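You operate a simulated robot arm through the tools that you are given. There is no shell and no other tool.

The job below is to be done with a simulated robot arm. You get a single attempt, and the scene is never put back.

TASK
Glue the hole in the blue block and press a dowel into it.
Fine: one press of the glue button, no drips; lever right down (15 mm, as the dial stands); block left on the grey slide, drawn back out; depth dial, white switch and the other blocks end as they began.
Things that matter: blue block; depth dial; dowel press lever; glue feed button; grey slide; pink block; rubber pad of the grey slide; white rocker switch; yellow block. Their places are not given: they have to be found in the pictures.

The check looks at the end state, three seconds after you hand in, the way a careful person would. Anything else that was tipped, shoved, dropped, spilled or broken makes it a failure.

THE ROBOT
A 7-joint arm with a two-finger parallel gripper, fixed in place. Base frame: the origin is at the foot of the arm, x ahead of it, y to its left, z up; the work surface is at about z = 0.88. Units: m, degrees, N and s.
With the tool pointing down near the work surface it reaches from about 0.24 to 0.68 m from the base axis. Its first joint turns from -66.0 to 66.0 degrees. Payload 2.4 kg.
The tool frame sits at the grasp point between the pads (the TCP): z along the fingers, y along the line on which they close. The tips reach 0.03 m beyond it. Largest opening 0.094 m; finger width 0.028, thickness 0.01; the body of the gripper, 0.05 by 0.096 m, starts 0.055 m behind the TCP.
Orientation is told as [roll, pitch, yaw] about the base's x, y, z axes, in that order, counted from this pose: with the fingers straight down and closing along the base's y, the tool's x points along the base's -x, its y along +y and its z along -z.

THE INTERFACE
- The arm moves only by the tool drive_tool. Its arguments are lists of equal length, an entry for each row: "claw": the gripper command, from -1 (fully open) to 1 (shut), values between in proportion; "linear": the shift along the tool's x, y, z in m, a list of three; "rot": the turn, a rotation vector about the tool's x, y, z in degrees, a list of three. In form: {"claw": [claw, ...], "linear": [[x, y, z], ...], "rot": [[ax, ay, az], ...]}. A call has 1 to 20 rows; each row is the pose to reach, as a shift and turn from the pose commanded when the call began, along the tool's axes at that moment. Rows are played at 5 a second. More than 0.05 m and 8.6 degrees between two rows, or a gripper value outside its range, and nothing of the call is played. A pose out of reach is approached as far as the arm can. The call stops where the force on the tool passes 40 N (or 10 N more than at its start, if that is more) or the arm is blocked; 0.2 s more then pass. The fingers move at their own pace (about 0.153 m/s each) and stop on an object; they squeeze with about 38 N. The grip force told is the motor's: it shows also when the fingers shut on nothing. Time passes only in rows, and 0.2 s behind the last, so rows that repeat a pose let the fingers close. The reply holds the time, the measured pose of the TCP, the force on the tool along the base axes, the opening and the grip force, in the units named above and with some noise, with the torque about the TCP (base axes, N m) and any sound that the robot's microphone picked up.
- Cameras (640 x 400 px; columns grow to the right, rows downward): "scene" is fixed at [0.0514, 0.4771, 1.4579]; the picture's right is [-0.70, -0.71, 0.00], its down [-0.31, 0.30, -0.90] and it looks along [0.64, -0.64, -0.43] (base axes); focal length 372 px, centre (320, 200). "wrist" rides on the gripper at [0.076, 0.014, -0.103] in the tool frame; the picture's right is [-0.18, 0.98, 0.00], its down [-0.75, -0.14, -0.64] and it looks along [-0.63, -0.12, 0.77] (tool axes); focal length 243 px, centre (320, 200).
- grab_frame(camera): a new picture of that camera. It takes no simulated time.
- probe_pixels(camera, pixels): for up to 12 pixels [column, row] of the newest picture of that camera ("zoom" is the newest enlarged one), the place [x, y, z] in the base frame of the surface seen there, good to about 0.002 m, but the place of the scene camera against the robot may be out by one fixed shift of up to 0.012 m in any direction. It takes no simulated time.
- zoom(camera, box): a new picture of the part [left, top, right, bottom] of that camera's present view, enlarged. It takes no simulated time.
- finish_job(): hands the job in; it is judged then, once.

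Open the gripper and draw the arm clear of the work before you hand the job in, unless the task says otherwise.

The tools are called after "Call:" as a command line: name --argument value ..., lists and objects as JSON in quotes. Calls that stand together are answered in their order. drive_tool: Moves the arm, as the interface text tells. Its arguments: {"type":"object","properties":{"claw":{"type":"array"},"linear":{"type":"array"},"rot":{"type":"array"}},"required":["claw","linear","rot"]} The other tools are called the same way: grab_frame (camera) takes a picture; probe_pixels (camera, pixels) gives the place of the surface under pixels of a picture; zoom (camera, box) takes an enlarged picture of a part of a camera's view; finish_job () hands the job in.

At the start:

```text
time_s: 0.0
tool_pos: [0.389, -0.1649, 1.2991]
tcp_rot: [0.0, -0.1, 0.1]
wrist_force: [-0.1, 0.2, -0.1]
torque: [-0.03, 0.03, 0.02]
opening: 0.0939
grasp_force: 0.2
```

scene: 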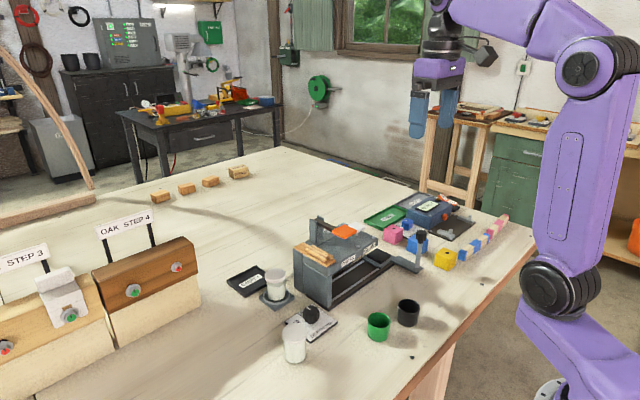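
wrist: 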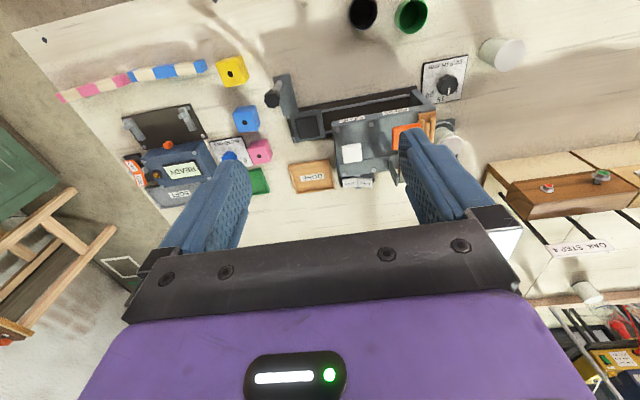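

The first pictures show a grey press around scene (345,265), a blue box machine around (425,205), and small blocks. I zoom in on these to identify the parts.

Call:
zoom --camera "scene" --box '[350, 170, 510, 270]'

Call:
zoom --camera "scene" --box '[220, 200, 444, 340]'

Call:
zoom --camera "wrist" --box '[110, 40, 302, 220]'

Call:
zoom --camera "wrist" --box '[260, 40, 500, 200]'

```text
4.00 times, centred on (430, 220) of scene
```

zoom: 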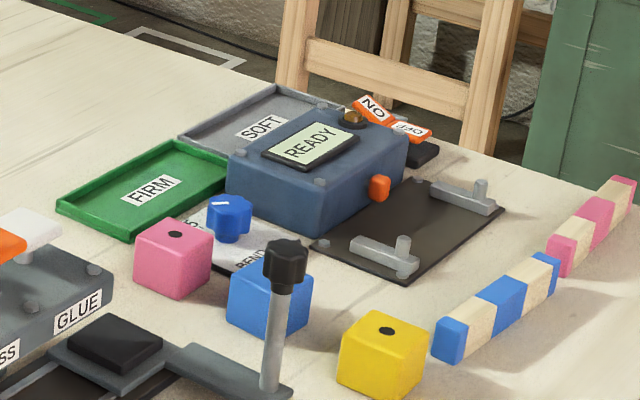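

```text
2.86 times, centred on (332, 270) of scene
```

zoom: 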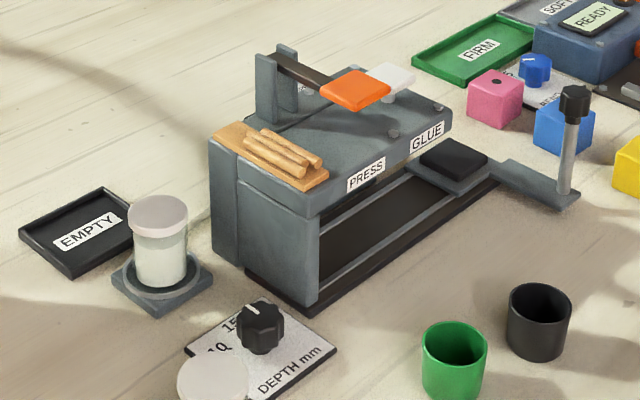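

```text
2.22 times, centred on (206, 130) of wrist
```

zoom: 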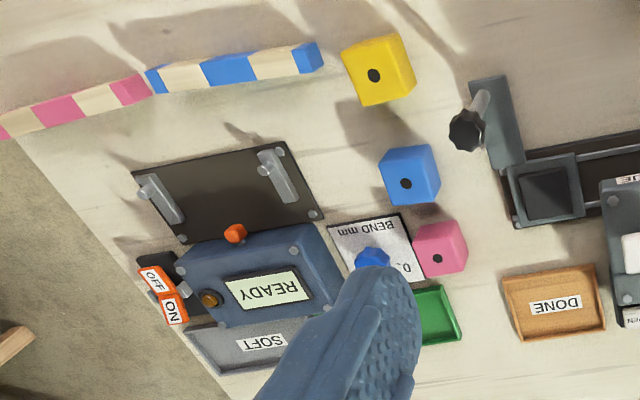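

```text
2.50 times, centred on (380, 120) of wrist
```

zoom: 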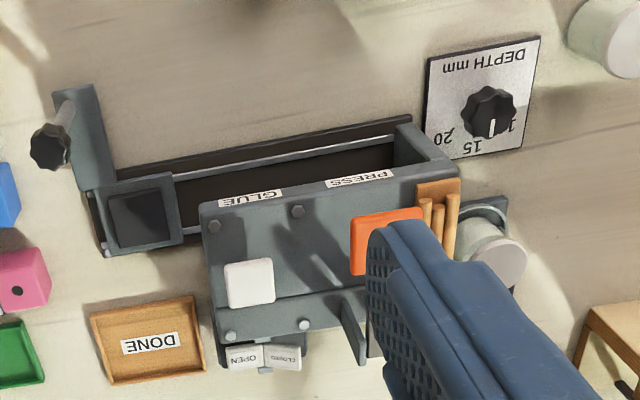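

The last zoom shows the grey slide with a black pad at zoom (135,220), the white glue button at (250,283), the orange lever at (385,240), the rocker OPEN/CLOSED at (262,357), and the dial at (488,110). I probe those through the wrist zoom.

Call:
probe_pixels --camera "zoom" --pixels '[[138, 220], [105, 182], [177, 240], [250, 283], [228, 265], [272, 303], [385, 240], [48, 150], [90, 140], [262, 357], [488, 110], [250, 215]]'

Call:
probe_pixels --camera "wrist" --pixels '[[246, 119], [236, 110], [257, 110], [232, 72], [260, 152], [272, 99], [310, 176], [350, 153], [403, 135], [168, 146], [445, 86], [300, 112]]'

```text
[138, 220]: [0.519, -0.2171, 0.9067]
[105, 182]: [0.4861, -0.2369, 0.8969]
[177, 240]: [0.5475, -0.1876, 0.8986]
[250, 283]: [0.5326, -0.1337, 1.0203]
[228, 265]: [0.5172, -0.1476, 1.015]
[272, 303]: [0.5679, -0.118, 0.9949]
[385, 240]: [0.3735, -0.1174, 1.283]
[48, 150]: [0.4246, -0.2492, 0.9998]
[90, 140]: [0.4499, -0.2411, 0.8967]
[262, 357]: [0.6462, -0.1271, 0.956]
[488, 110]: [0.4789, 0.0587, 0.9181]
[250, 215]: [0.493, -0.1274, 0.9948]
```

```text
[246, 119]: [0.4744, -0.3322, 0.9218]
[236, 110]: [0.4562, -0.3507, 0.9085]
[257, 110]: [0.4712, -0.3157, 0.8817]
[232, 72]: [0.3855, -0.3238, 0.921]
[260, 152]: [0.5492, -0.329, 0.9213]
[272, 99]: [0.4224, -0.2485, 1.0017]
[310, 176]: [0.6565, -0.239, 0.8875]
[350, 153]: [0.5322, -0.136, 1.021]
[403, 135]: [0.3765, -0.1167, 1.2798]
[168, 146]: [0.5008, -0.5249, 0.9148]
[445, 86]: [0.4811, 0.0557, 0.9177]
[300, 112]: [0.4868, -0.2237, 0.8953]
```

Some of these probes hit the finger. I move lower, over the slide's outer end, for a clearer wrist view with nothing nearby to touch.

Call:
drive_tool --claw '[-1, -1, -1, -1]' --linear '[[0, -0.02, 0.025], [0, -0.04, 0.05], [0, -0.06, 0.075], [0, -0.08, 0.1]]' --rot '[[0, 0, 0], [0, 0, 0], [0, 0, 0], [0, 0, 0]]'

Call:
grab_frame --camera "wrist"

```text
time_s: 1.0
tool_pos: [0.3882, -0.2451, 1.1962]
tcp_rot: [0.1, -0.1, 0.0]
wrist_force: [-0.1, -0.6, -0.2]
torque: [0.03, -0.02, -0.03]
opening: 0.0938
grasp_force: 0.0
```

```text
taken
```

wrist: 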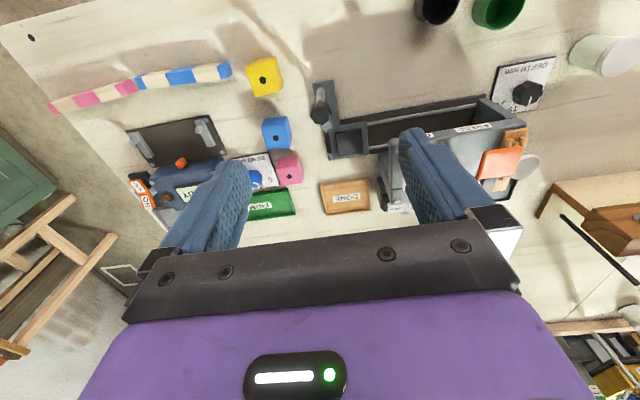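

The machine sits at about (430,140) and the blocks at (265,80), (277,132), (287,167). I zoom in on both groups.

Call:
zoom --camera "wrist" --box '[230, 50, 390, 220]'

Call:
zoom --camera "wrist" --box '[380, 50, 560, 220]'

Call:
zoom --camera "scene" --box '[285, 205, 385, 270]'

```text
2.35 times, centred on (310, 135) of wrist
```

zoom: 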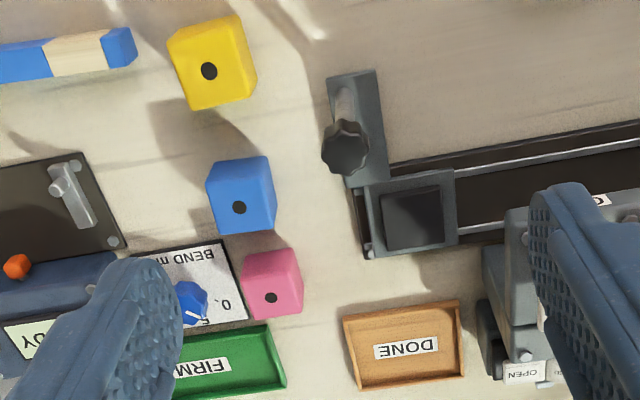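

```text
2.35 times, centred on (470, 135) of wrist
```

zoom: 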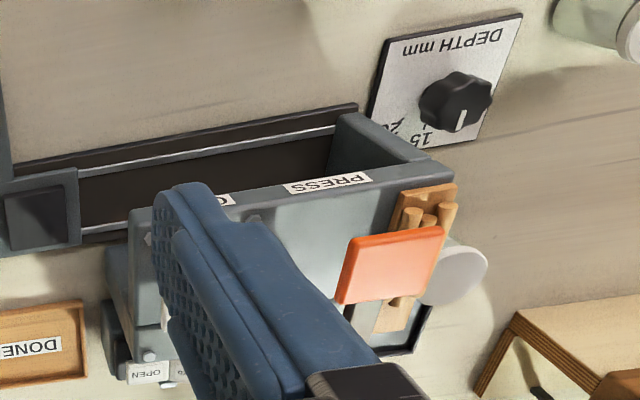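

```text
6.15 times, centred on (335, 238) of scene
```

zoom: 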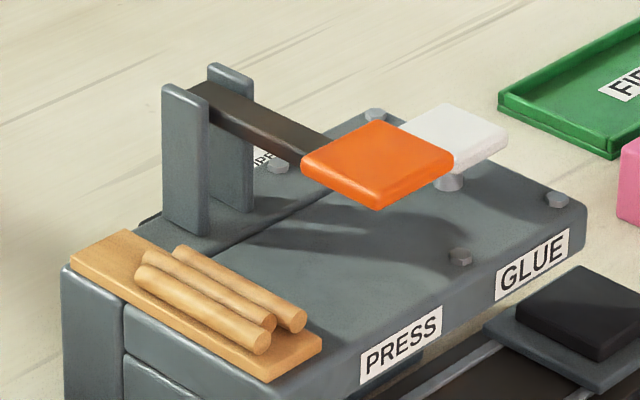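

The newest zoom shows the orange paddle at (375,165), the white button pad at (450,135) and the posts at (185,150). I probe these to get heights and to check the scene camera's shift against the wrist values.

Call:
probe_pixels --camera "zoom" --pixels '[[375, 160], [310, 160], [380, 195], [445, 160], [385, 128], [455, 130], [495, 135], [450, 108], [250, 110], [230, 72], [400, 270], [540, 180]]'

Call:
probe_pixels --camera "wrist" --pixels '[[505, 163], [488, 170], [525, 150], [276, 133], [290, 168], [265, 80], [320, 113], [346, 142], [527, 92], [330, 90], [343, 197], [515, 128]]'

```text
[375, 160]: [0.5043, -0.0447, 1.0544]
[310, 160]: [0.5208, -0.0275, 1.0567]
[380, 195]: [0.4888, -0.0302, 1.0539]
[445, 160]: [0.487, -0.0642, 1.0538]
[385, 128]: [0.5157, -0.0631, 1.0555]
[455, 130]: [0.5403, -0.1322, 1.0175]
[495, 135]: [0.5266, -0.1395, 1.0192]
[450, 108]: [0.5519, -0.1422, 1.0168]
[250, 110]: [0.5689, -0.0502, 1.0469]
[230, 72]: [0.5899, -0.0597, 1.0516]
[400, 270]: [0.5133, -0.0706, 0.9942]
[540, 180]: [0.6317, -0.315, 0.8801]
```

```text
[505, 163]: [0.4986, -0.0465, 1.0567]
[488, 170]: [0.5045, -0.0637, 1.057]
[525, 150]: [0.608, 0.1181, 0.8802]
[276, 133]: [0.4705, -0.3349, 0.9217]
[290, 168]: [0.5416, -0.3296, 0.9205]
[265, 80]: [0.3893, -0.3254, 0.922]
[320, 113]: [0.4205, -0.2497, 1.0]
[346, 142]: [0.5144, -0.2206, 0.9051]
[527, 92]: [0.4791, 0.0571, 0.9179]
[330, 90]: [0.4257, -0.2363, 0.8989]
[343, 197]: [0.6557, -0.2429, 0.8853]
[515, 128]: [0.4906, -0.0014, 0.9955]
```

The wrist and scene readings agree to a few mm. I go lower and farther back to measure the blue block, the pad and the handle at close range.

Call:
drive_tool --claw '[-1, -1, -1, -1]' --linear '[[0.01, -0.01, 0.025], [0.02, -0.02, 0.05], [0.03, -0.03, 0.075], [0.04, -0.035, 0.09]]' --rot '[[0, 0, 0], [0, 0, 0], [0, 0, 0], [0, 0, 0]]'

Call:
grab_frame --camera "wrist"

Call:
zoom --camera "wrist" --box '[220, 50, 420, 190]'

```text
time_s: 2.0
tool_pos: [0.3493, -0.2806, 1.1092]
tcp_rot: [0.0, 0.0, 0.0]
wrist_force: [0.2, 0.0, -0.1]
torque: [-0.01, 0.0, -0.02]
opening: 0.0941
grasp_force: 0.0
```

```text
taken
```

wrist: 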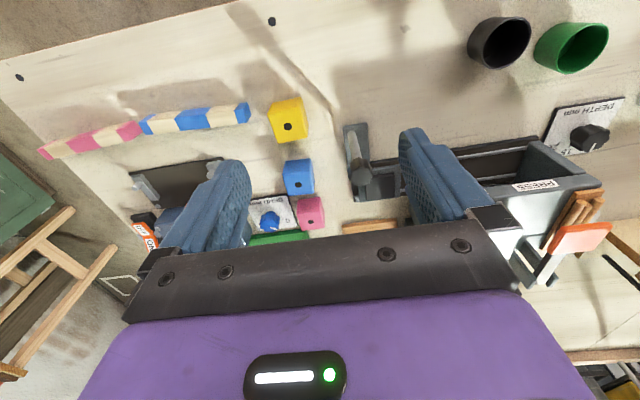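

```text
2.86 times, centred on (320, 120) of wrist
```

zoom: 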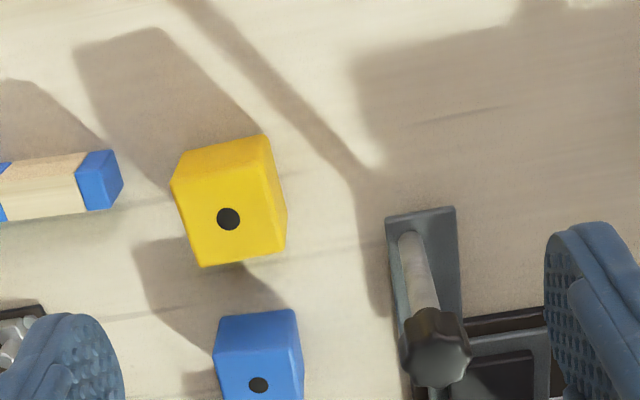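

The view has moved too far back, with the pad hidden at zoom (500,370). I move forward about 0.09 m at the same height; the fingers stay at 1.08, well above the knob at 1.00.

Call:
drive_tool --claw '[-1, -1, -1]' --linear '[[-0.035, 0, 0], [-0.07, 0, 0], [-0.1, 0.0, 0]]' --rot '[[0, 0, 0], [0, 0, 0], [0, 0, 0]]'

Call:
grab_frame --camera "wrist"

Call:
zoom --camera "wrist" --box '[240, 40, 440, 180]'

```text
time_s: 2.8
tool_pos: [0.4475, -0.2805, 1.1072]
tcp_rot: [0.1, -0.1, 0.0]
wrist_force: [0.0, -0.4, -0.7]
torque: [0.0, 0.0, -0.02]
opening: 0.0941
grasp_force: 0.1
```

```text
taken
```

wrist: 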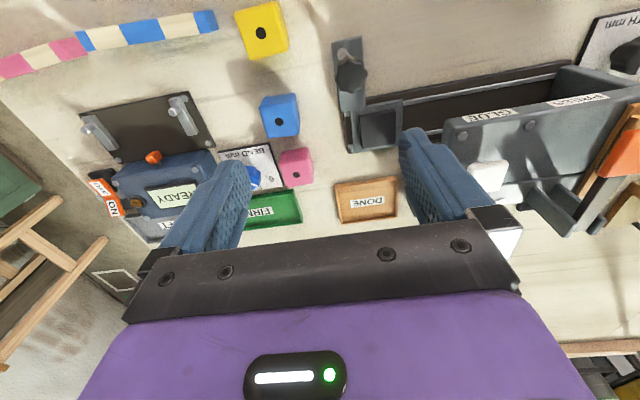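

```text
2.86 times, centred on (340, 110) of wrist
```

zoom: 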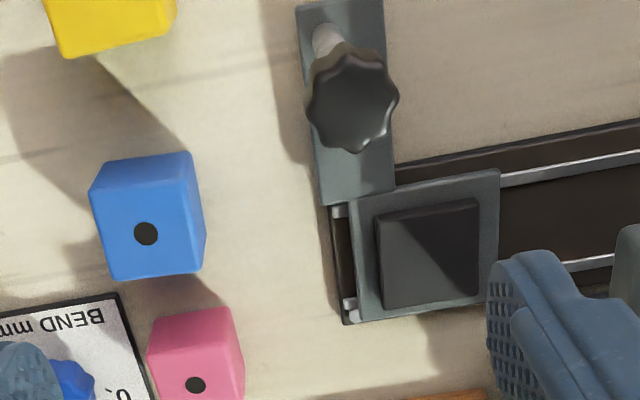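

The zoom shows the blue block at (148,215) with its hole at (146,233), and the pad at (428,255) with corners at about (375,215), (478,200), (383,310), (478,293). I zoom in further on each for the probes.

Call:
zoom --camera "wrist" --box '[250, 80, 314, 150]'

Call:
probe_pixels --camera "wrist" --pixels '[[281, 121], [374, 117], [404, 112], [376, 145], [405, 140], [378, 128], [364, 110], [413, 101], [368, 150], [351, 77], [345, 50], [372, 40]]'

```text
5.71 times, centred on (282, 115) of wrist
```

zoom: 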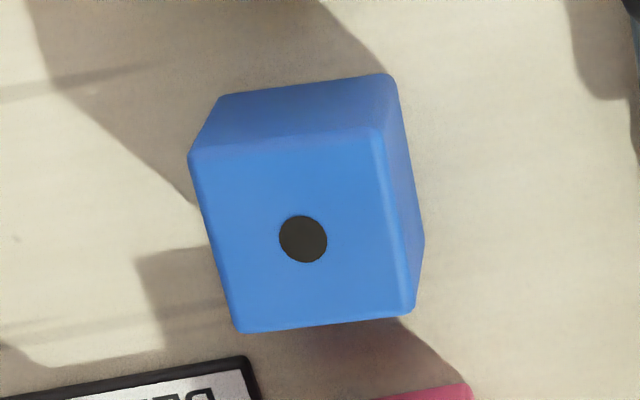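

```text
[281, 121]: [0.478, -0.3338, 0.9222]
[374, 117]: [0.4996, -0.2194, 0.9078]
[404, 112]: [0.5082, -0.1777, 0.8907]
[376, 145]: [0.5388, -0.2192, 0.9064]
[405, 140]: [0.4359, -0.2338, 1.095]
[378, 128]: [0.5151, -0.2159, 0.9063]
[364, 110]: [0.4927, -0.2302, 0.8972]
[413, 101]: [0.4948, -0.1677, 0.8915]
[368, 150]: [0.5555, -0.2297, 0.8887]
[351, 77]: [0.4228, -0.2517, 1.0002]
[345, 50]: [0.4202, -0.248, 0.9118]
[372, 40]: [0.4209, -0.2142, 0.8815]
```

Here the top face of the blue block has corners near zoom (190,150), (378,130), (412,310), (240,330), with the hole at (303,240). I probe just inside those corners and the hole.

Call:
probe_pixels --camera "zoom" --pixels '[[198, 158], [374, 138], [406, 304], [246, 324], [303, 240], [286, 145], [326, 314], [220, 240], [390, 225], [300, 100], [405, 180], [250, 100]]'

Call:
zoom --camera "wrist" --box '[330, 30, 426, 160]'

```text
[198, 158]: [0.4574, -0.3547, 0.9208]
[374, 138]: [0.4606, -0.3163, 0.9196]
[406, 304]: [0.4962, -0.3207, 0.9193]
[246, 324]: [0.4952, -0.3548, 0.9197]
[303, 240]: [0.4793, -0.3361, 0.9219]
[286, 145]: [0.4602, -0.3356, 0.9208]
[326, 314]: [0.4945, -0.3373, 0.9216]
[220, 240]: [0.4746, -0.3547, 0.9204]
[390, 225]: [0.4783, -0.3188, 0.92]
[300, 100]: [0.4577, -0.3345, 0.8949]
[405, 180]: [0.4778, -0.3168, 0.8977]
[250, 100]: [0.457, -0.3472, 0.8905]
```

```text
3.08 times, centred on (378, 95) of wrist
```

zoom: 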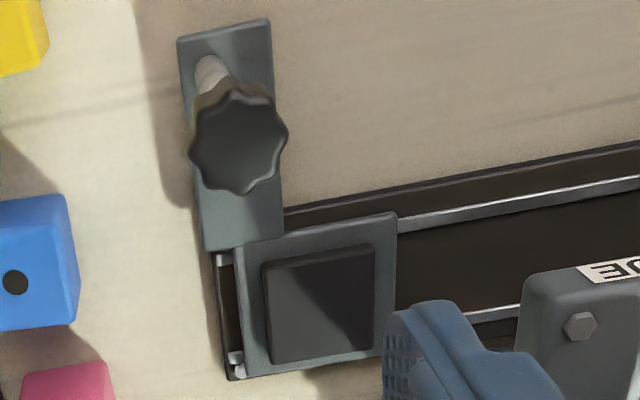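

This zoom shows the pad top with corners around (265,275), (372,252), (372,345), (272,362), the carrier plate around it, and the knob at (238,148). I probe the corners for position and yaw.

Call:
probe_pixels --camera "zoom" --pixels '[[270, 273], [368, 258], [369, 341], [276, 357], [320, 308], [243, 250], [390, 219], [388, 348], [250, 370], [238, 148], [185, 45], [265, 25]]'

Call:
probe_pixels --camera "wrist" --pixels '[[347, 42], [357, 42], [345, 100], [367, 97], [342, 148], [570, 62], [440, 95], [530, 75], [475, 105], [545, 85], [461, 136], [596, 78]]'

```text
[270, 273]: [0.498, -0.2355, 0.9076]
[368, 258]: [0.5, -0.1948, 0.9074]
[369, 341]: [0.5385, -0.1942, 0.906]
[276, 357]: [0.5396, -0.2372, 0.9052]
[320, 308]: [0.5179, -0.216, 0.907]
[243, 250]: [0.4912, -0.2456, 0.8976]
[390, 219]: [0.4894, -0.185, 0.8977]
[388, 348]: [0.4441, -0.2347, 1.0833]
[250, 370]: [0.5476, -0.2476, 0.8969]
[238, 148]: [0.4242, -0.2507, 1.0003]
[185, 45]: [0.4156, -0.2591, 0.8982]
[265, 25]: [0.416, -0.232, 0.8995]
```

```text
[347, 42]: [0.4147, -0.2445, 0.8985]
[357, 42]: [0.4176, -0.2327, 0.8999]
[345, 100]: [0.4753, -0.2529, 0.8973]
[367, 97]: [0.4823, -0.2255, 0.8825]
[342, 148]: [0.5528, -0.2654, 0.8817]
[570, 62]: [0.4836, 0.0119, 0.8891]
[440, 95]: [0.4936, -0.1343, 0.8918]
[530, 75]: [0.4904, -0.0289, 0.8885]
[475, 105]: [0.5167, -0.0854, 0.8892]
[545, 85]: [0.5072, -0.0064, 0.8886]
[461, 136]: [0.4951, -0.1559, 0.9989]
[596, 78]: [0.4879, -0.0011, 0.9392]
```

The pad centre comes out at about (0.519, -0.215, 0.907) and the blue block at about (0.478, -0.336), top 0.9215, yaw about -3.5°. I check the deck's near end, the BEND panel and the neighbouring blocks for clearance.

Call:
probe_pixels --camera "wrist" --pixels '[[447, 121], [446, 135], [450, 150], [430, 122], [460, 118], [486, 175], [255, 178], [225, 152], [268, 146], [300, 180], [212, 143], [297, 150]]'

Call:
zoom --camera "scene" --box '[370, 215, 450, 280]'

Call:
zoom --camera "scene" --box '[290, 225, 400, 310]'

```text
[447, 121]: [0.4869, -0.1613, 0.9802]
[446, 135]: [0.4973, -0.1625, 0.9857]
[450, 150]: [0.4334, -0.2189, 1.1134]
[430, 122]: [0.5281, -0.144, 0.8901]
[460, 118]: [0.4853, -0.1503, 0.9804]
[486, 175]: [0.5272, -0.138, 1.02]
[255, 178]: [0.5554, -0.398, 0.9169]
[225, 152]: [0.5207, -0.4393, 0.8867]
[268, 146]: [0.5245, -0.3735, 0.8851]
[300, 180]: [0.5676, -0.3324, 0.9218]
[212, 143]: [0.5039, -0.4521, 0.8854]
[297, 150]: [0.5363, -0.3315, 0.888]
```

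```text
6.15 times, centred on (410, 248) of scene
```

zoom: 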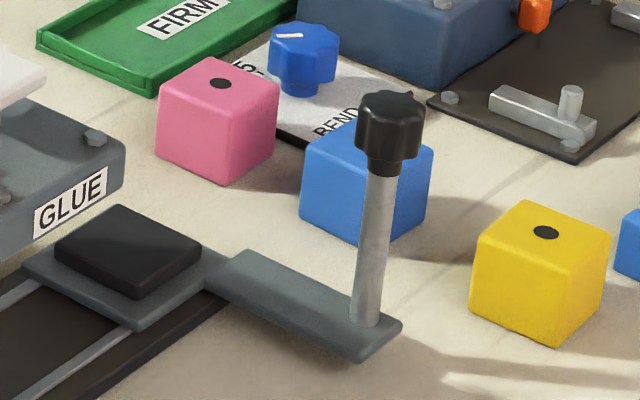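

```text
4.71 times, centred on (345, 268) of scene
```

zoom: 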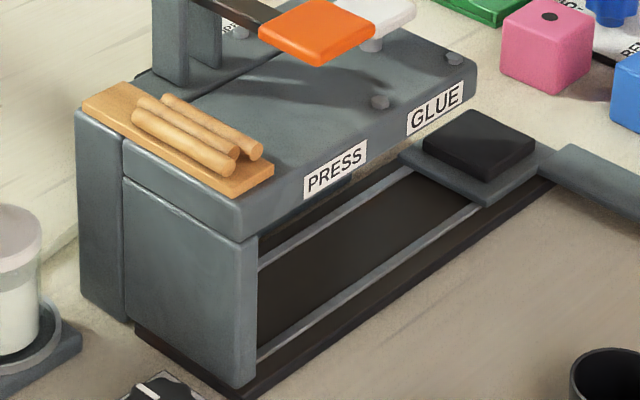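

Clearances are fine: the deck's near end is at y = -0.163, pink starts at x ≈ 0.525, and the BEND panel starts at x ≈ 0.50. I move above the blue block, turn 3.5°, and narrow the opening to about 0.07.

Call:
drive_tool --claw '[-0.5, -0.5, -0.5, -0.5, -0.5]' --linear '[[-0.01, -0.02, 0.02], [-0.02, -0.04, 0.045], [-0.029, -0.056, 0.08], [-0.029, -0.056, 0.109], [-0.029, -0.056, 0.109]]' --rot '[[0, 0, 1], [0, 0, 2], [0, 0, 3.5], [0, 0, 3.5], [0, 0, 3.5]]'

Call:
grab_frame --camera "wrist"

Call:
grab_frame --camera "scene"

```text
time_s: 4.0
tool_pos: [0.4794, -0.3353, 0.9982]
tcp_rot: [0.0, -0.2, -3.5]
wrist_force: [-0.4, 0.0, -0.3]
torque: [0.02, 0.03, 0.01]
opening: 0.0705
grasp_force: 0.0
```

```text
taken
```

wrist: 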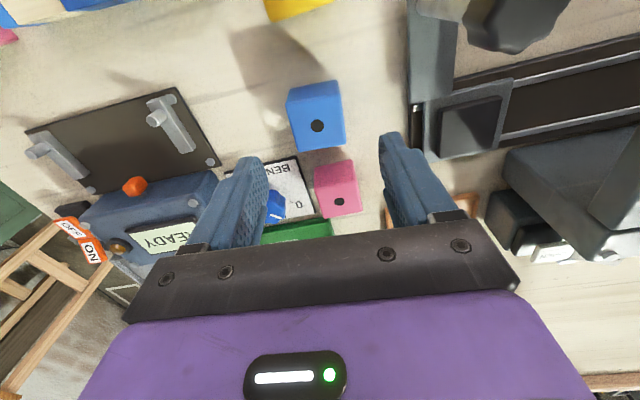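

```text
taken
```

scene: 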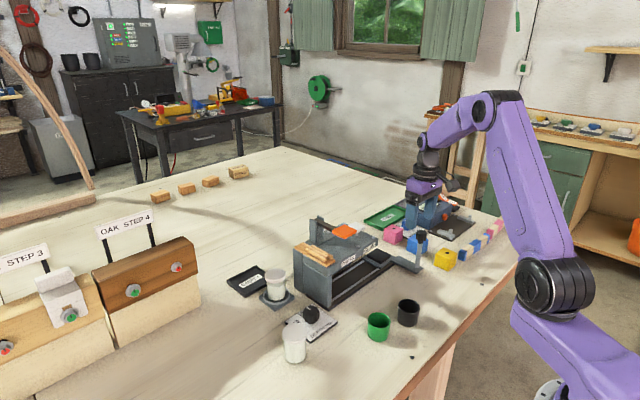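

The hole is at wrist (317,126). A point straight under the TCP at block-top height projects to (320,126), so I am within about 2 mm. I shift -2 mm in y, descend to z ≈ 0.921 and then close.

Call:
drive_tool --claw '[-0.5, -0.5, -0.5, -0.5, -0.5]' --linear '[[0, -0.002, 0.02], [0, -0.002, 0.04], [0, -0.002, 0.06], [0, -0.002, 0.077], [0, -0.002, 0.077]]' --rot '[[0, 0, 0], [0, 0, 0], [0, 0, 0], [0, 0, 0], [0, 0, 0]]'

Call:
grab_frame --camera "wrist"

```text
time_s: 5.2
tool_pos: [0.4786, -0.3361, 0.9221]
tcp_rot: [0.0, 0.0, -3.5]
wrist_force: [-0.2, -0.8, 0.1]
torque: [0.0, -0.02, 0.01]
opening: 0.0703
grasp_force: 0.1
```

```text
taken
```

wrist: 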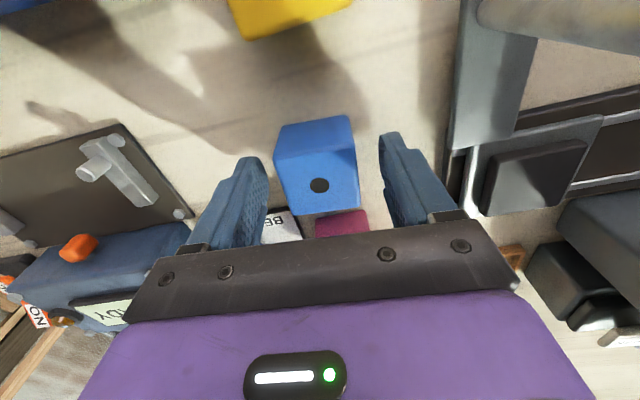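

The hole is at (320,186), right at the TCP projection, and the block sits between the fingers. I close and then lift.

Call:
drive_tool --claw '[0, 0.3, 0.5, 0.5, 0.5]' --linear '[[0, 0, 0], [0, 0, 0], [0, 0, 0], [0, 0, 0], [0, 0, 0]]' --rot '[[0, 0, 0], [0, 0, 0], [0, 0, 0], [0, 0, 0], [0, 0, 0]]'

Call:
drive_tool --claw '[0.5, 0.5, 0.5, 0.5, 0.5]' --linear '[[0, 0, -0.02], [0, 0, -0.045], [0, 0, -0.07], [0, 0, -0.1], [0, 0, -0.1]]' --rot '[[0, 0, 0], [0, 0, 0], [0, 0, 0], [0, 0, 0], [0, 0, 0]]'

Call:
grab_frame --camera "wrist"

```text
time_s: 6.4
tool_pos: [0.4785, -0.3366, 0.921]
tcp_rot: [0.0, -0.2, -3.4]
wrist_force: [0.0, 0.2, 0.3]
torque: [0.01, -0.01, -0.02]
opening: 0.0452
grasp_force: 37.8
```

```text
time_s: 7.6
tool_pos: [0.4788, -0.3367, 1.0223]
tcp_rot: [0.0, -0.1, -3.5]
wrist_force: [-0.2, -0.9, -0.7]
torque: [-0.02, -0.01, -0.02]
opening: 0.0453
grasp_force: 38.1
```

```text
taken
```

wrist: 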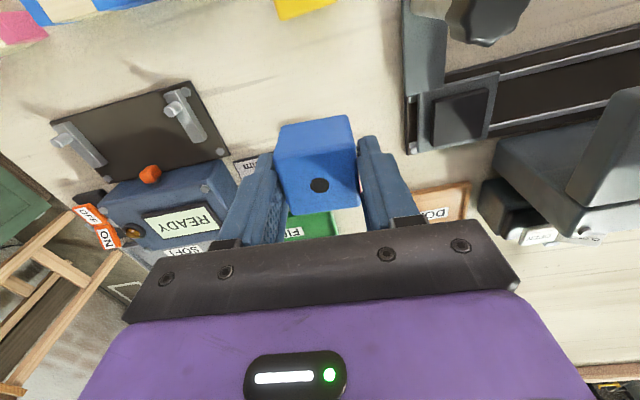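

The block is held at 0.045 opening, hole at (319,186). I carry it at about z 1.04 over the pad and turn back to yaw 0.

Call:
drive_tool --claw '[0.5, 0.5, 0.5, 0.5, 0.5, 0.5]' --linear '[[-0.005, 0.005, -0.02], [-0.015, 0.035, -0.02], [-0.025, 0.07, -0.02], [-0.0329, 0.1, -0.02], [-0.0329, 0.1233, -0.02], [-0.0329, 0.1233, -0.02]]' --rot '[[0, 0, -0.5], [0, 0, -1], [0, 0, -2], [0, 0, -3.5], [0, 0, -3.5], [0, 0, -3.5]]'

Call:
grab_frame --camera "wrist"

Call:
zoom --camera "scene" --box '[310, 180, 450, 280]'

```text
time_s: 9.0
tool_pos: [0.5191, -0.217, 1.0432]
tcp_rot: [0.1, -0.1, 0.1]
wrist_force: [0.0, 0.1, 0.0]
torque: [-0.03, 0.01, -0.01]
opening: 0.0456
grasp_force: 38.6
```

```text
taken
```

wrist: 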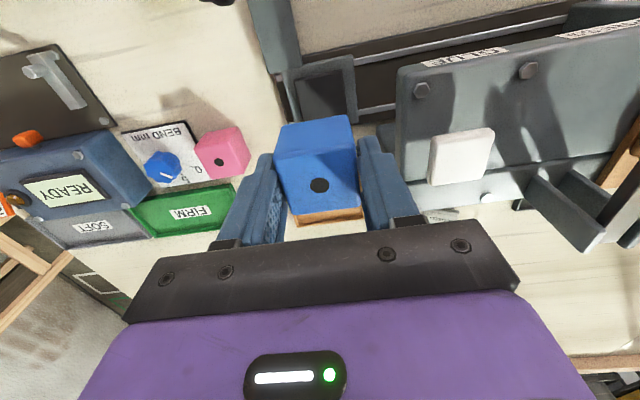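

```text
4.00 times, centred on (380, 230) of scene
```

zoom: 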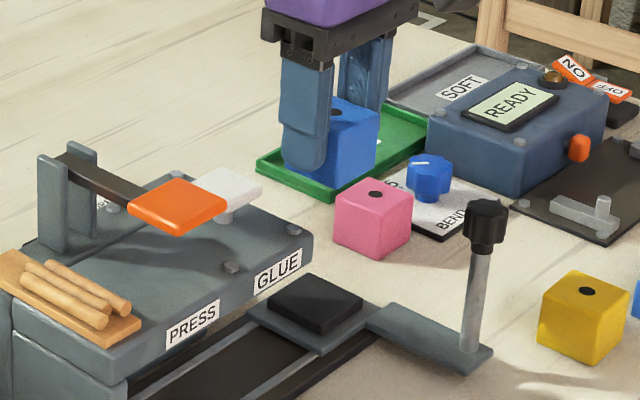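

The block hangs above the pad, whose visible part spans wrist (295,75) to (355,110). I zoom there to confirm the pad's edges before lowering.

Call:
zoom --camera "wrist" --box '[280, 40, 376, 130]'

```text
4.44 times, centred on (328, 85) of wrist
```

zoom: 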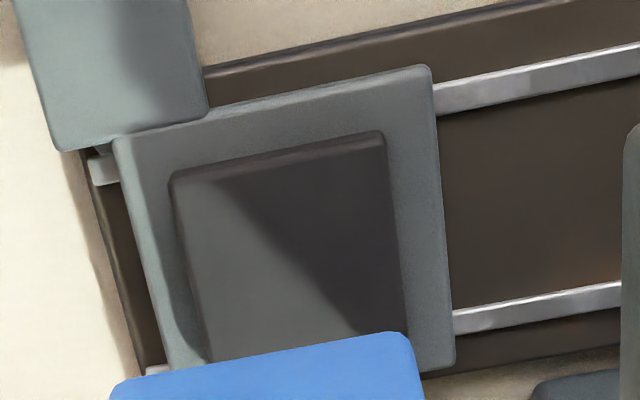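

Call:
probe_pixels --camera "zoom" --pixels '[[180, 187], [375, 148], [213, 345], [400, 322], [192, 260], [388, 240], [280, 165], [300, 260], [120, 143], [425, 75], [440, 250], [445, 360]]'

```text
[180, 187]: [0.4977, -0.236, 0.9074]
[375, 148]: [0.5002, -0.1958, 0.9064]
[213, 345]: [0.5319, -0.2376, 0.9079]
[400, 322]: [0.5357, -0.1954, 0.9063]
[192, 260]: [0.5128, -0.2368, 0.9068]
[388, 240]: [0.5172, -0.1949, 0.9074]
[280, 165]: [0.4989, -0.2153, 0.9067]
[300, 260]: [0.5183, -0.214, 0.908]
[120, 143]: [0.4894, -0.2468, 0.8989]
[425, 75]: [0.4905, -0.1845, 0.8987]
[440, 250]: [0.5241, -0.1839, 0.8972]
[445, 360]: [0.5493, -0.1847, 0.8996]
```

The pad centre is confirmed at about (0.519, -0.216, 0.907), so I am within 1 mm. I lower to about 1–2 mm above contact.

Call:
drive_tool --claw '[0.5, 0.5, 0.5, 0.5, 0.5, 0.5, 0.5]' --linear '[[0, 0.001, 0.02], [0, 0.001, 0.04], [0, 0.001, 0.06], [0, 0.001, 0.075], [0, 0.001, 0.087], [0, 0.001, 0.093], [0, 0.001, 0.093]]' --rot '[[0, 0, 0], [0, 0, 0], [0, 0, 0], [0, 0, 0], [0, 0, 0], [0, 0, 0], [0, 0, 0]]'

Call:
grab_frame --camera "wrist"

Call:
zoom --camera "scene" --box '[310, 180, 450, 280]'

```text
time_s: 10.6
tool_pos: [0.5192, -0.2145, 0.9494]
tcp_rot: [0.0, -0.2, -0.1]
wrist_force: [-0.4, 1.3, -0.2]
torque: [0.02, 0.0, 0.0]
opening: 0.0455
grasp_force: 38.2
```

```text
taken
```

wrist: 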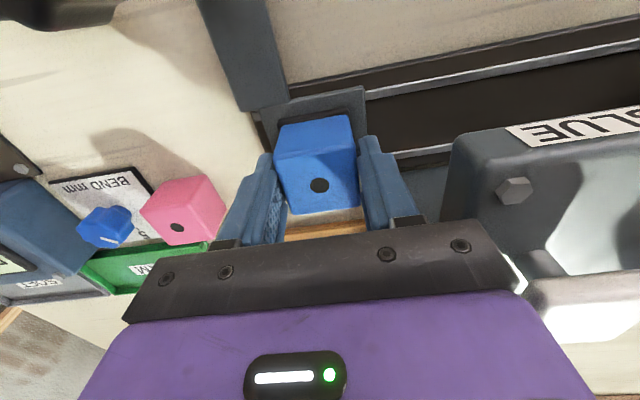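

```text
4.00 times, centred on (380, 230) of scene
```

zoom: 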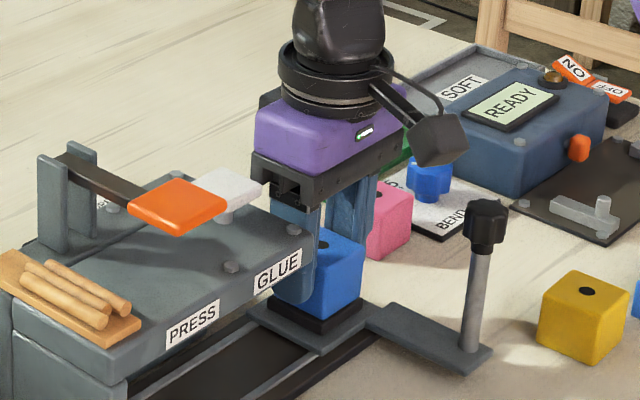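

The block sits just above the pad with no contact force yet. I lower in small steps and watch the force.

Call:
drive_tool --claw '[0.5, 0.5, 0.5]' --linear '[[0, 0, 0.001], [0, 0, 0.002], [0, 0, 0.002]]' --rot '[[0, 0, 0], [0, 0, 0], [0, 0, 0]]'

```text
time_s: 11.4
tool_pos: [0.5191, -0.2143, 0.947]
tcp_rot: [0.0, 0.0, -0.1]
wrist_force: [0.1, 0.0, 0.3]
torque: [0.0, 0.04, -0.02]
opening: 0.0452
grasp_force: 38.2
```

Still no contact at 0.947, so I lower another 1–2 mm.

Call:
drive_tool --claw '[0.5, 0.5, 0.5]' --linear '[[0, 0, 0.001], [0, -0.0005, 0.0015], [0, -0.0005, 0.0015]]' --rot '[[0, 0, 0], [0, 0, 0], [0, 0, 0]]'

Call:
zoom --camera "scene" --box '[365, 225, 425, 270]'

```text
time_s: 12.2
tool_pos: [0.5188, -0.2153, 0.9472]
tcp_rot: [0.1, -0.2, 0.1]
wrist_force: [-8.1, 4.7, 28.3]
torque: [0.2, 0.44, -0.02]
opening: 0.0456
grasp_force: 37.4
```

```text
8.89 times, centred on (395, 248) of scene
```

zoom: 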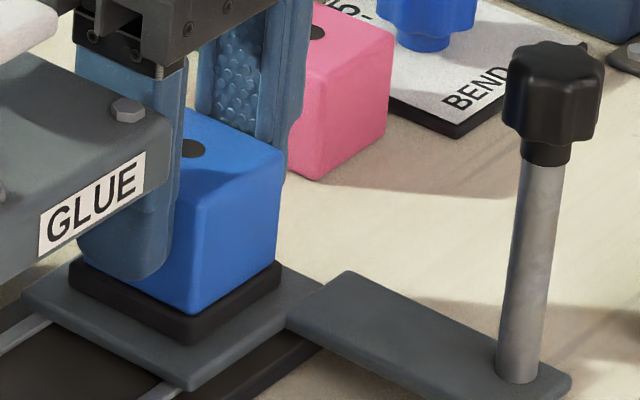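

Contact is made at 28 N upward and the block sits squarely on the pad. I back off 1 mm to unload, then open a little to about 0.059.

Call:
drive_tool --claw '[0.5, 0.2, -0.1, -0.25, -0.25, -0.25]' --linear '[[0, 0, -0.001], [0, 0, -0.001], [0, 0, -0.001], [0, 0, -0.001], [0, 0, -0.001], [0, 0, -0.001]]' --rot '[[0, 0, 0], [0, 0, 0], [0, 0, 0], [0, 0, 0], [0, 0, 0], [0, 0, 0]]'

Call:
grab_frame --camera "wrist"

Call:
zoom --camera "scene" --box '[365, 225, 425, 270]'

```text
time_s: 13.6
tool_pos: [0.5194, -0.2144, 0.9465]
tcp_rot: [0.0, 0.0, -0.1]
wrist_force: [0.0, 0.2, 0.3]
torque: [0.01, 0.02, -0.01]
opening: 0.0589
grasp_force: 0.1
```

```text
taken
```

wrist: 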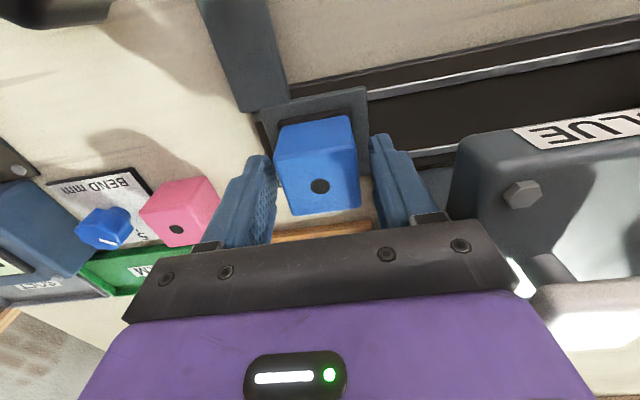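

```text
8.89 times, centred on (395, 248) of scene
```

zoom: 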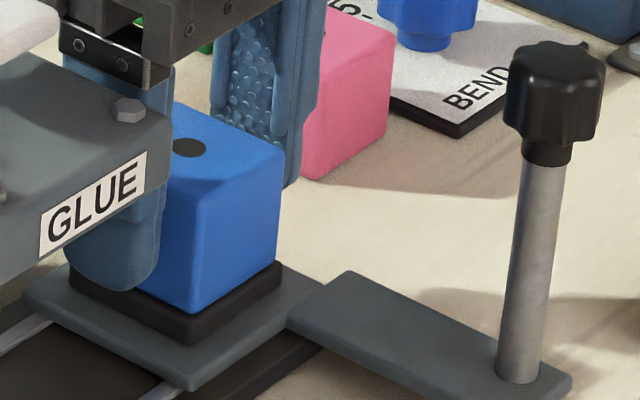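

Both fingers are clear of the block on each side, so I raise the arm straight up to about z 1.09 and look at the placement.

Call:
drive_tool --claw '[-0.25, -0.25, -0.25, -0.25, -0.25]' --linear '[[0, 0, -0.02], [0, 0, -0.05], [0, 0, -0.09], [0, 0, -0.13], [0, 0, -0.14]]' --rot '[[0, 0, 0], [0, 0, 0], [0, 0, 0], [0, 0, 0], [0, 0, 0]]'

Call:
grab_frame --camera "wrist"

Call:
grab_frame --camera "scene"

Call:
zoom --camera "wrist" --box '[270, 50, 370, 130]'

```text
time_s: 14.8
tool_pos: [0.5198, -0.2153, 1.0867]
tcp_rot: [-0.1, -0.1, -0.1]
wrist_force: [0.0, -0.1, 0.1]
torque: [0.03, 0.01, 0.03]
opening: 0.0589
grasp_force: 0.1
```

```text
taken
```

wrist: 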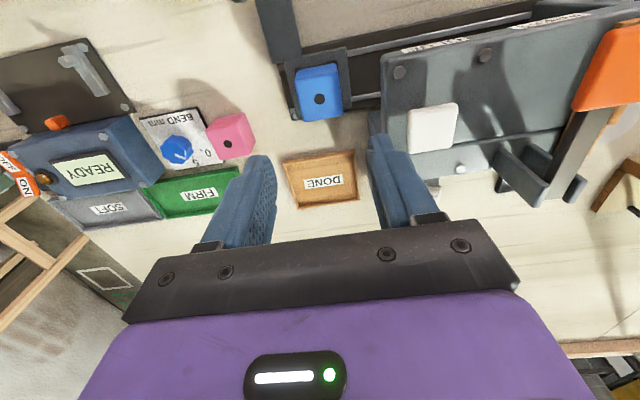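

```text
taken
```

scene: 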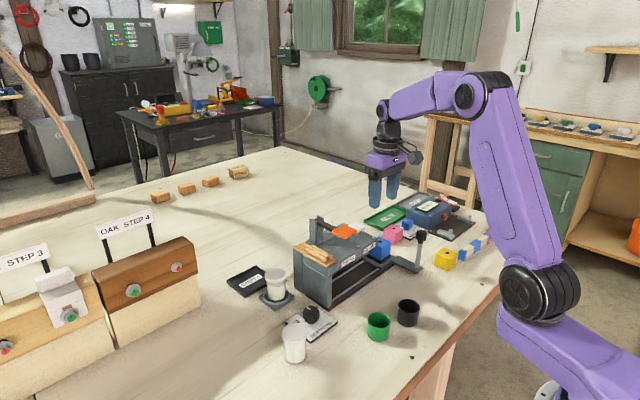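

```text
5.00 times, centred on (320, 90) of wrist
```

zoom: 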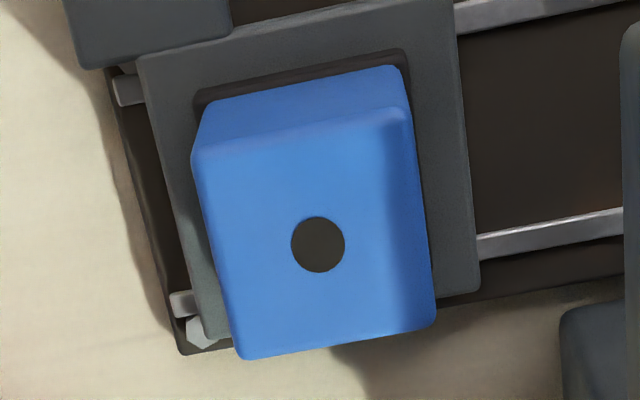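

The block sits centred on the pad with its hole at zoom (318,245). I check the hole's place, the button and the rocker switch at wrist (440,185).

Call:
probe_pixels --camera "zoom" --pixels '[[318, 245], [318, 130], [330, 340], [222, 245], [425, 240]]'

Call:
zoom --camera "wrist" --box '[370, 40, 600, 220]'

```text
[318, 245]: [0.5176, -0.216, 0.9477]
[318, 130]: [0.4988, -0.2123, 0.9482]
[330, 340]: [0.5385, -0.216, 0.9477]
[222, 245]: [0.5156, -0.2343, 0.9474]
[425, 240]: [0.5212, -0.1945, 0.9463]
```

```text
2.22 times, centred on (485, 130) of wrist
```

zoom: 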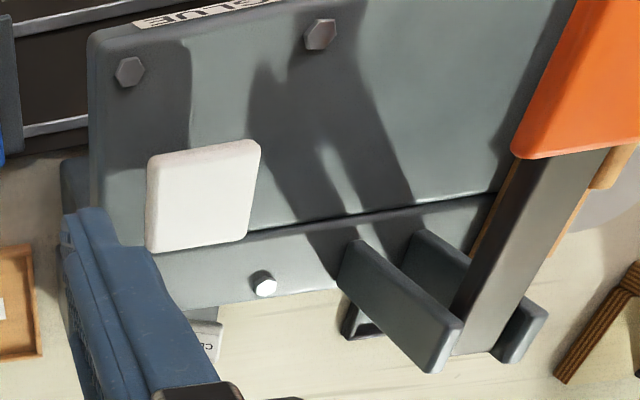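

The hole is at (0.518, -0.216). I probe the button's corners and the paddle in this view before moving to the handle.

Call:
probe_pixels --camera "zoom" --pixels '[[155, 165], [250, 148], [240, 232], [155, 242], [204, 195], [565, 110], [520, 145], [630, 135], [540, 220], [470, 330], [265, 285], [130, 70]]'

```text
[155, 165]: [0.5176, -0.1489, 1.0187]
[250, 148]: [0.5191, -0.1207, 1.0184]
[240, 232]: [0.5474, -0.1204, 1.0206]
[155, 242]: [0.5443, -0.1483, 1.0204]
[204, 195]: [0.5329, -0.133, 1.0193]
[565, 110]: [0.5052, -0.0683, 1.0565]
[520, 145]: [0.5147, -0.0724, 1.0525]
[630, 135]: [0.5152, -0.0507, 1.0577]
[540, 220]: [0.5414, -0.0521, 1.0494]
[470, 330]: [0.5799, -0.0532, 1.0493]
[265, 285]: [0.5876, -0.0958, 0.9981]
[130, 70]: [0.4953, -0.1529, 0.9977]
```

Button centre ≈ (0.533, -0.134), top 1.0195; knob centre ≈ (0.424, -0.251), top 1.000. I move above the knob at z ≈ 1.08 with the fingers opened to about 0.06.

Call:
drive_tool --claw '[-0.25, -0.25, -0.25, -0.25]' --linear '[[0.04, -0.015, 0], [0.075, -0.028, 0], [0.0955, -0.0354, 0.02], [0.0955, -0.0354, 0.03]]' --rot '[[0, 0, 0], [0, 0, 0], [0, 0, 0], [0, 0, 0]]'

Call:
grab_frame --camera "wrist"

```text
time_s: 15.8
tool_pos: [0.4233, -0.2517, 1.0561]
tcp_rot: [0.0, -0.1, 0.0]
wrist_force: [0.0, -0.3, 0.3]
torque: [0.03, -0.03, 0.01]
opening: 0.0585
grasp_force: 0.1
```

```text
taken
```

wrist: 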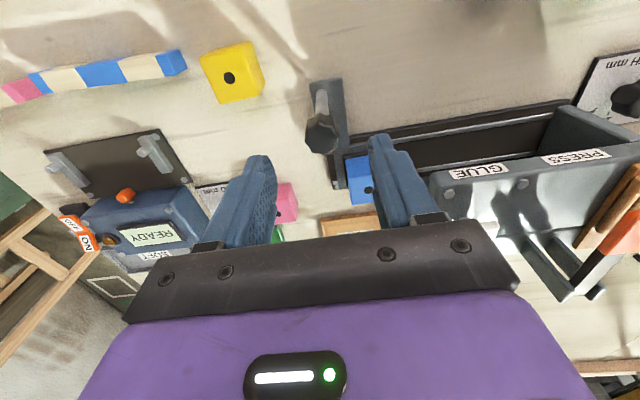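

The knob top is at (322,138), matching the projected point under the TCP at (320,139). I descend to z ≈ 0.986 and close on the knob.

Call:
drive_tool --claw '[-0.25, -0.25, -0.25, -0.25, 0.2, 0.6, 1.0, 1.0, 1.0]' --linear '[[0, 0.0005, 0.025], [0, 0.0005, 0.05], [0, 0.0005, 0.07], [0, 0.0005, 0.07], [0, 0.0005, 0.07], [0, 0.0005, 0.07], [0, 0.0005, 0.07], [0, 0.0005, 0.07], [0, 0.0005, 0.07]]' --rot '[[0, 0, 0], [0, 0, 0], [0, 0, 0], [0, 0, 0], [0, 0, 0], [0, 0, 0], [0, 0, 0], [0, 0, 0], [0, 0, 0]]'

Call:
grab_frame --camera "wrist"

Call:
zoom --camera "scene" --box '[340, 190, 460, 280]'

```text
time_s: 17.8
tool_pos: [0.4234, -0.25, 0.9859]
tcp_rot: [0.1, -0.1, 0.1]
wrist_force: [0.3, 11.1, -2.1]
torque: [0.05, 0.02, 0.04]
opening: 0.0244
grasp_force: 45.4
```

```text
taken
```

wrist: 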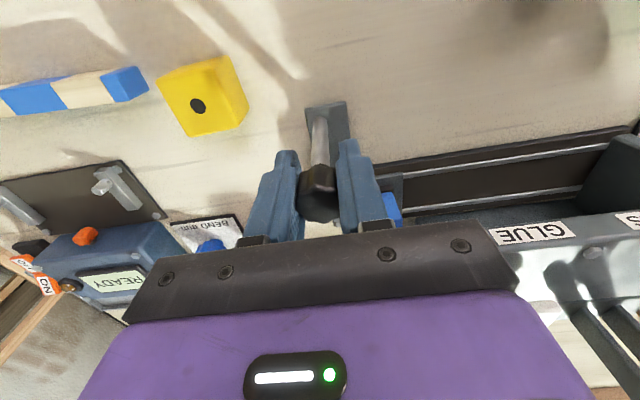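

```text
4.44 times, centred on (400, 235) of scene
```

zoom: 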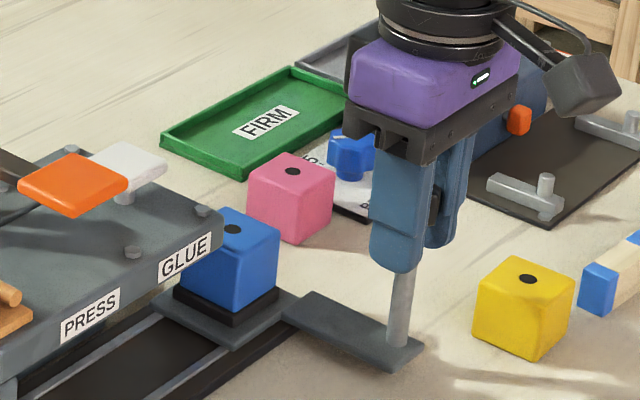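

The knob is gripped at opening 0.024. I push the slide inward (+y) gently by 25 mm and watch force, x drift and sound.

Call:
drive_tool --claw '[1, 1, 1, 1, 1]' --linear '[[0, 0.005, 0], [0, 0.012, 0], [0, 0.019, 0], [0, 0.025, 0], [0, 0.025, 0]]' --rot '[[0, 0, 0], [0, 0, 0], [0, 0, 0], [0, 0, 0], [0, 0, 0]]'

Call:
grab_frame --camera "scene"

Call:
zoom --camera "scene" --box '[320, 200, 440, 290]'

```text
time_s: 19.0
tool_pos: [0.4232, -0.2249, 0.9855]
tcp_rot: [0.1, -0.1, 0.0]
wrist_force: [6.8, 0.0, -24.6]
torque: [-0.03, -0.84, -0.1]
opening: 0.0243
grasp_force: 45.1
```

```text
taken
```

scene: 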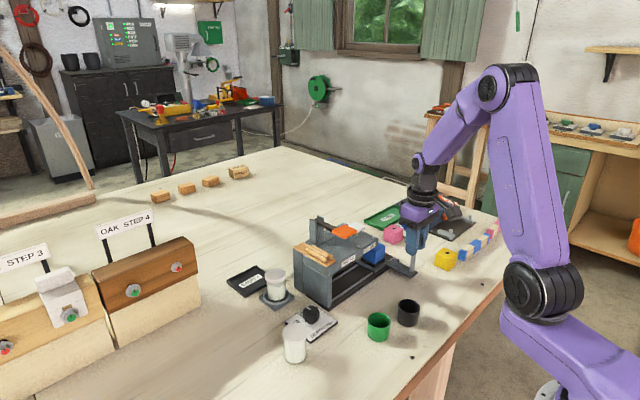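

```text
4.44 times, centred on (380, 245) of scene
```

zoom: 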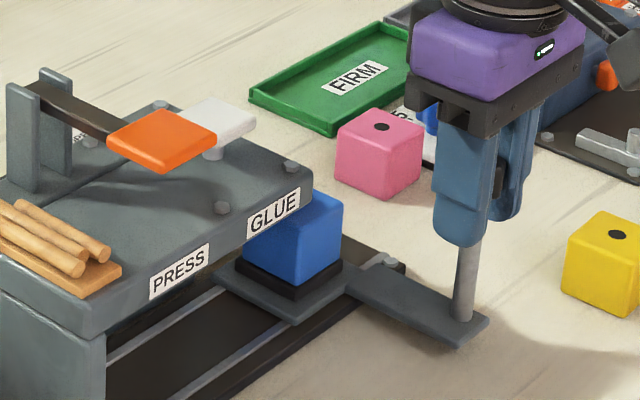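

The slide follows (block now under the GLUE edge), but a vertical strain of -25 N built up. I ease down 0.7 mm and slightly toward +x, holding still to check.

Call:
drive_tool --claw '[1, 1]' --linear '[[-0.0003, 0.0, 0.0007], [-0.0003, 0.0, 0.0007]]' --rot '[[0, 0, 0], [0, 0, 0]]'

```text
time_s: 19.6
tool_pos: [0.4223, -0.2257, 0.9854]
tcp_rot: [0.0, -0.1, 0.1]
wrist_force: [3.7, 1.7, -7.6]
torque: [0.05, 0.63, -0.02]
opening: 0.0246
grasp_force: 45.0
```

The strain dropped to -7.6 N. I push another 25 mm with small corrections.

Call:
drive_tool --claw '[1, 1, 1, 1, 1]' --linear '[[-0.0001, 0.006, 0.0003], [-0.0001, 0.013, 0.0004], [-0.0002, 0.02, 0.0005], [-0.0002, 0.025, 0.0006], [-0.0002, 0.025, 0.0006]]' --rot '[[0, 0, 0], [0, 0, 0], [0, 0, 0], [0, 0, 0], [0, 0, 0]]'

Call:
zoom --camera "scene" --box '[300, 200, 420, 290]'

```text
time_s: 20.8
tool_pos: [0.4237, -0.2008, 0.9856]
tcp_rot: [0.0, -0.2, -0.1]
wrist_force: [-8.2, 0.9, 22.8]
torque: [0.0, 0.46, -0.08]
opening: 0.0243
grasp_force: 45.1
```

```text
4.44 times, centred on (360, 245) of scene
```

zoom: 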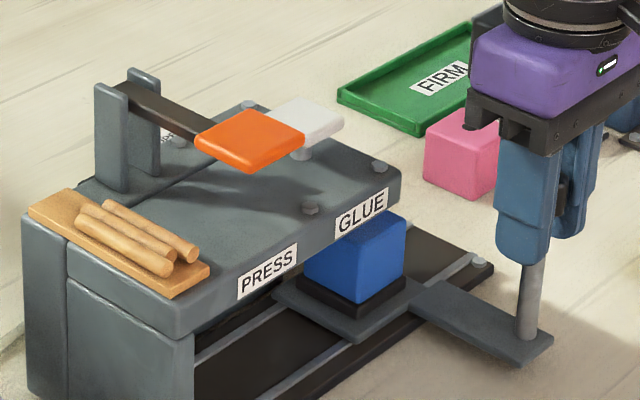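

Force is +23 N now, so I over-corrected; I will raise 0.5 mm. I probe the GLUE label (362,213), the PRESS label (268,272) and the block to judge the station positions.

Call:
probe_pixels --camera "zoom" --pixels '[[362, 213], [340, 228], [384, 198], [268, 272], [242, 288], [295, 256], [348, 275], [385, 255], [330, 262], [375, 290], [275, 295], [358, 335]]'

Call:
drive_tool --claw '[1, 1]' --linear '[[0.0002, 0.0, -0.0005], [0.0002, 0.0, -0.0005]]' --rot '[[0, 0, 0], [0, 0, 0]]'

```text
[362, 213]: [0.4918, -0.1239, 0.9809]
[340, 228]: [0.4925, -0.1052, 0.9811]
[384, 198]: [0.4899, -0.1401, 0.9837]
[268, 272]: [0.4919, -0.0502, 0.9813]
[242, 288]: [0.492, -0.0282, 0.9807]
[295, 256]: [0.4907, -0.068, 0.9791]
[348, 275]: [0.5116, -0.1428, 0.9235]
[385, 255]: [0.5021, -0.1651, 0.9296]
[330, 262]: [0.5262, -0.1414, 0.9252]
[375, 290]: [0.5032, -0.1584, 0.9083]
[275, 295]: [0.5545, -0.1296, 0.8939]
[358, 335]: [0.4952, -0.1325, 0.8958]
```

```text
time_s: 21.4
tool_pos: [0.4234, -0.1999, 0.9852]
tcp_rot: [-0.1, -0.1, -0.1]
wrist_force: [-4.3, -0.6, 12.5]
torque: [-0.02, -0.53, -0.06]
opening: 0.0245
grasp_force: 45.2
```

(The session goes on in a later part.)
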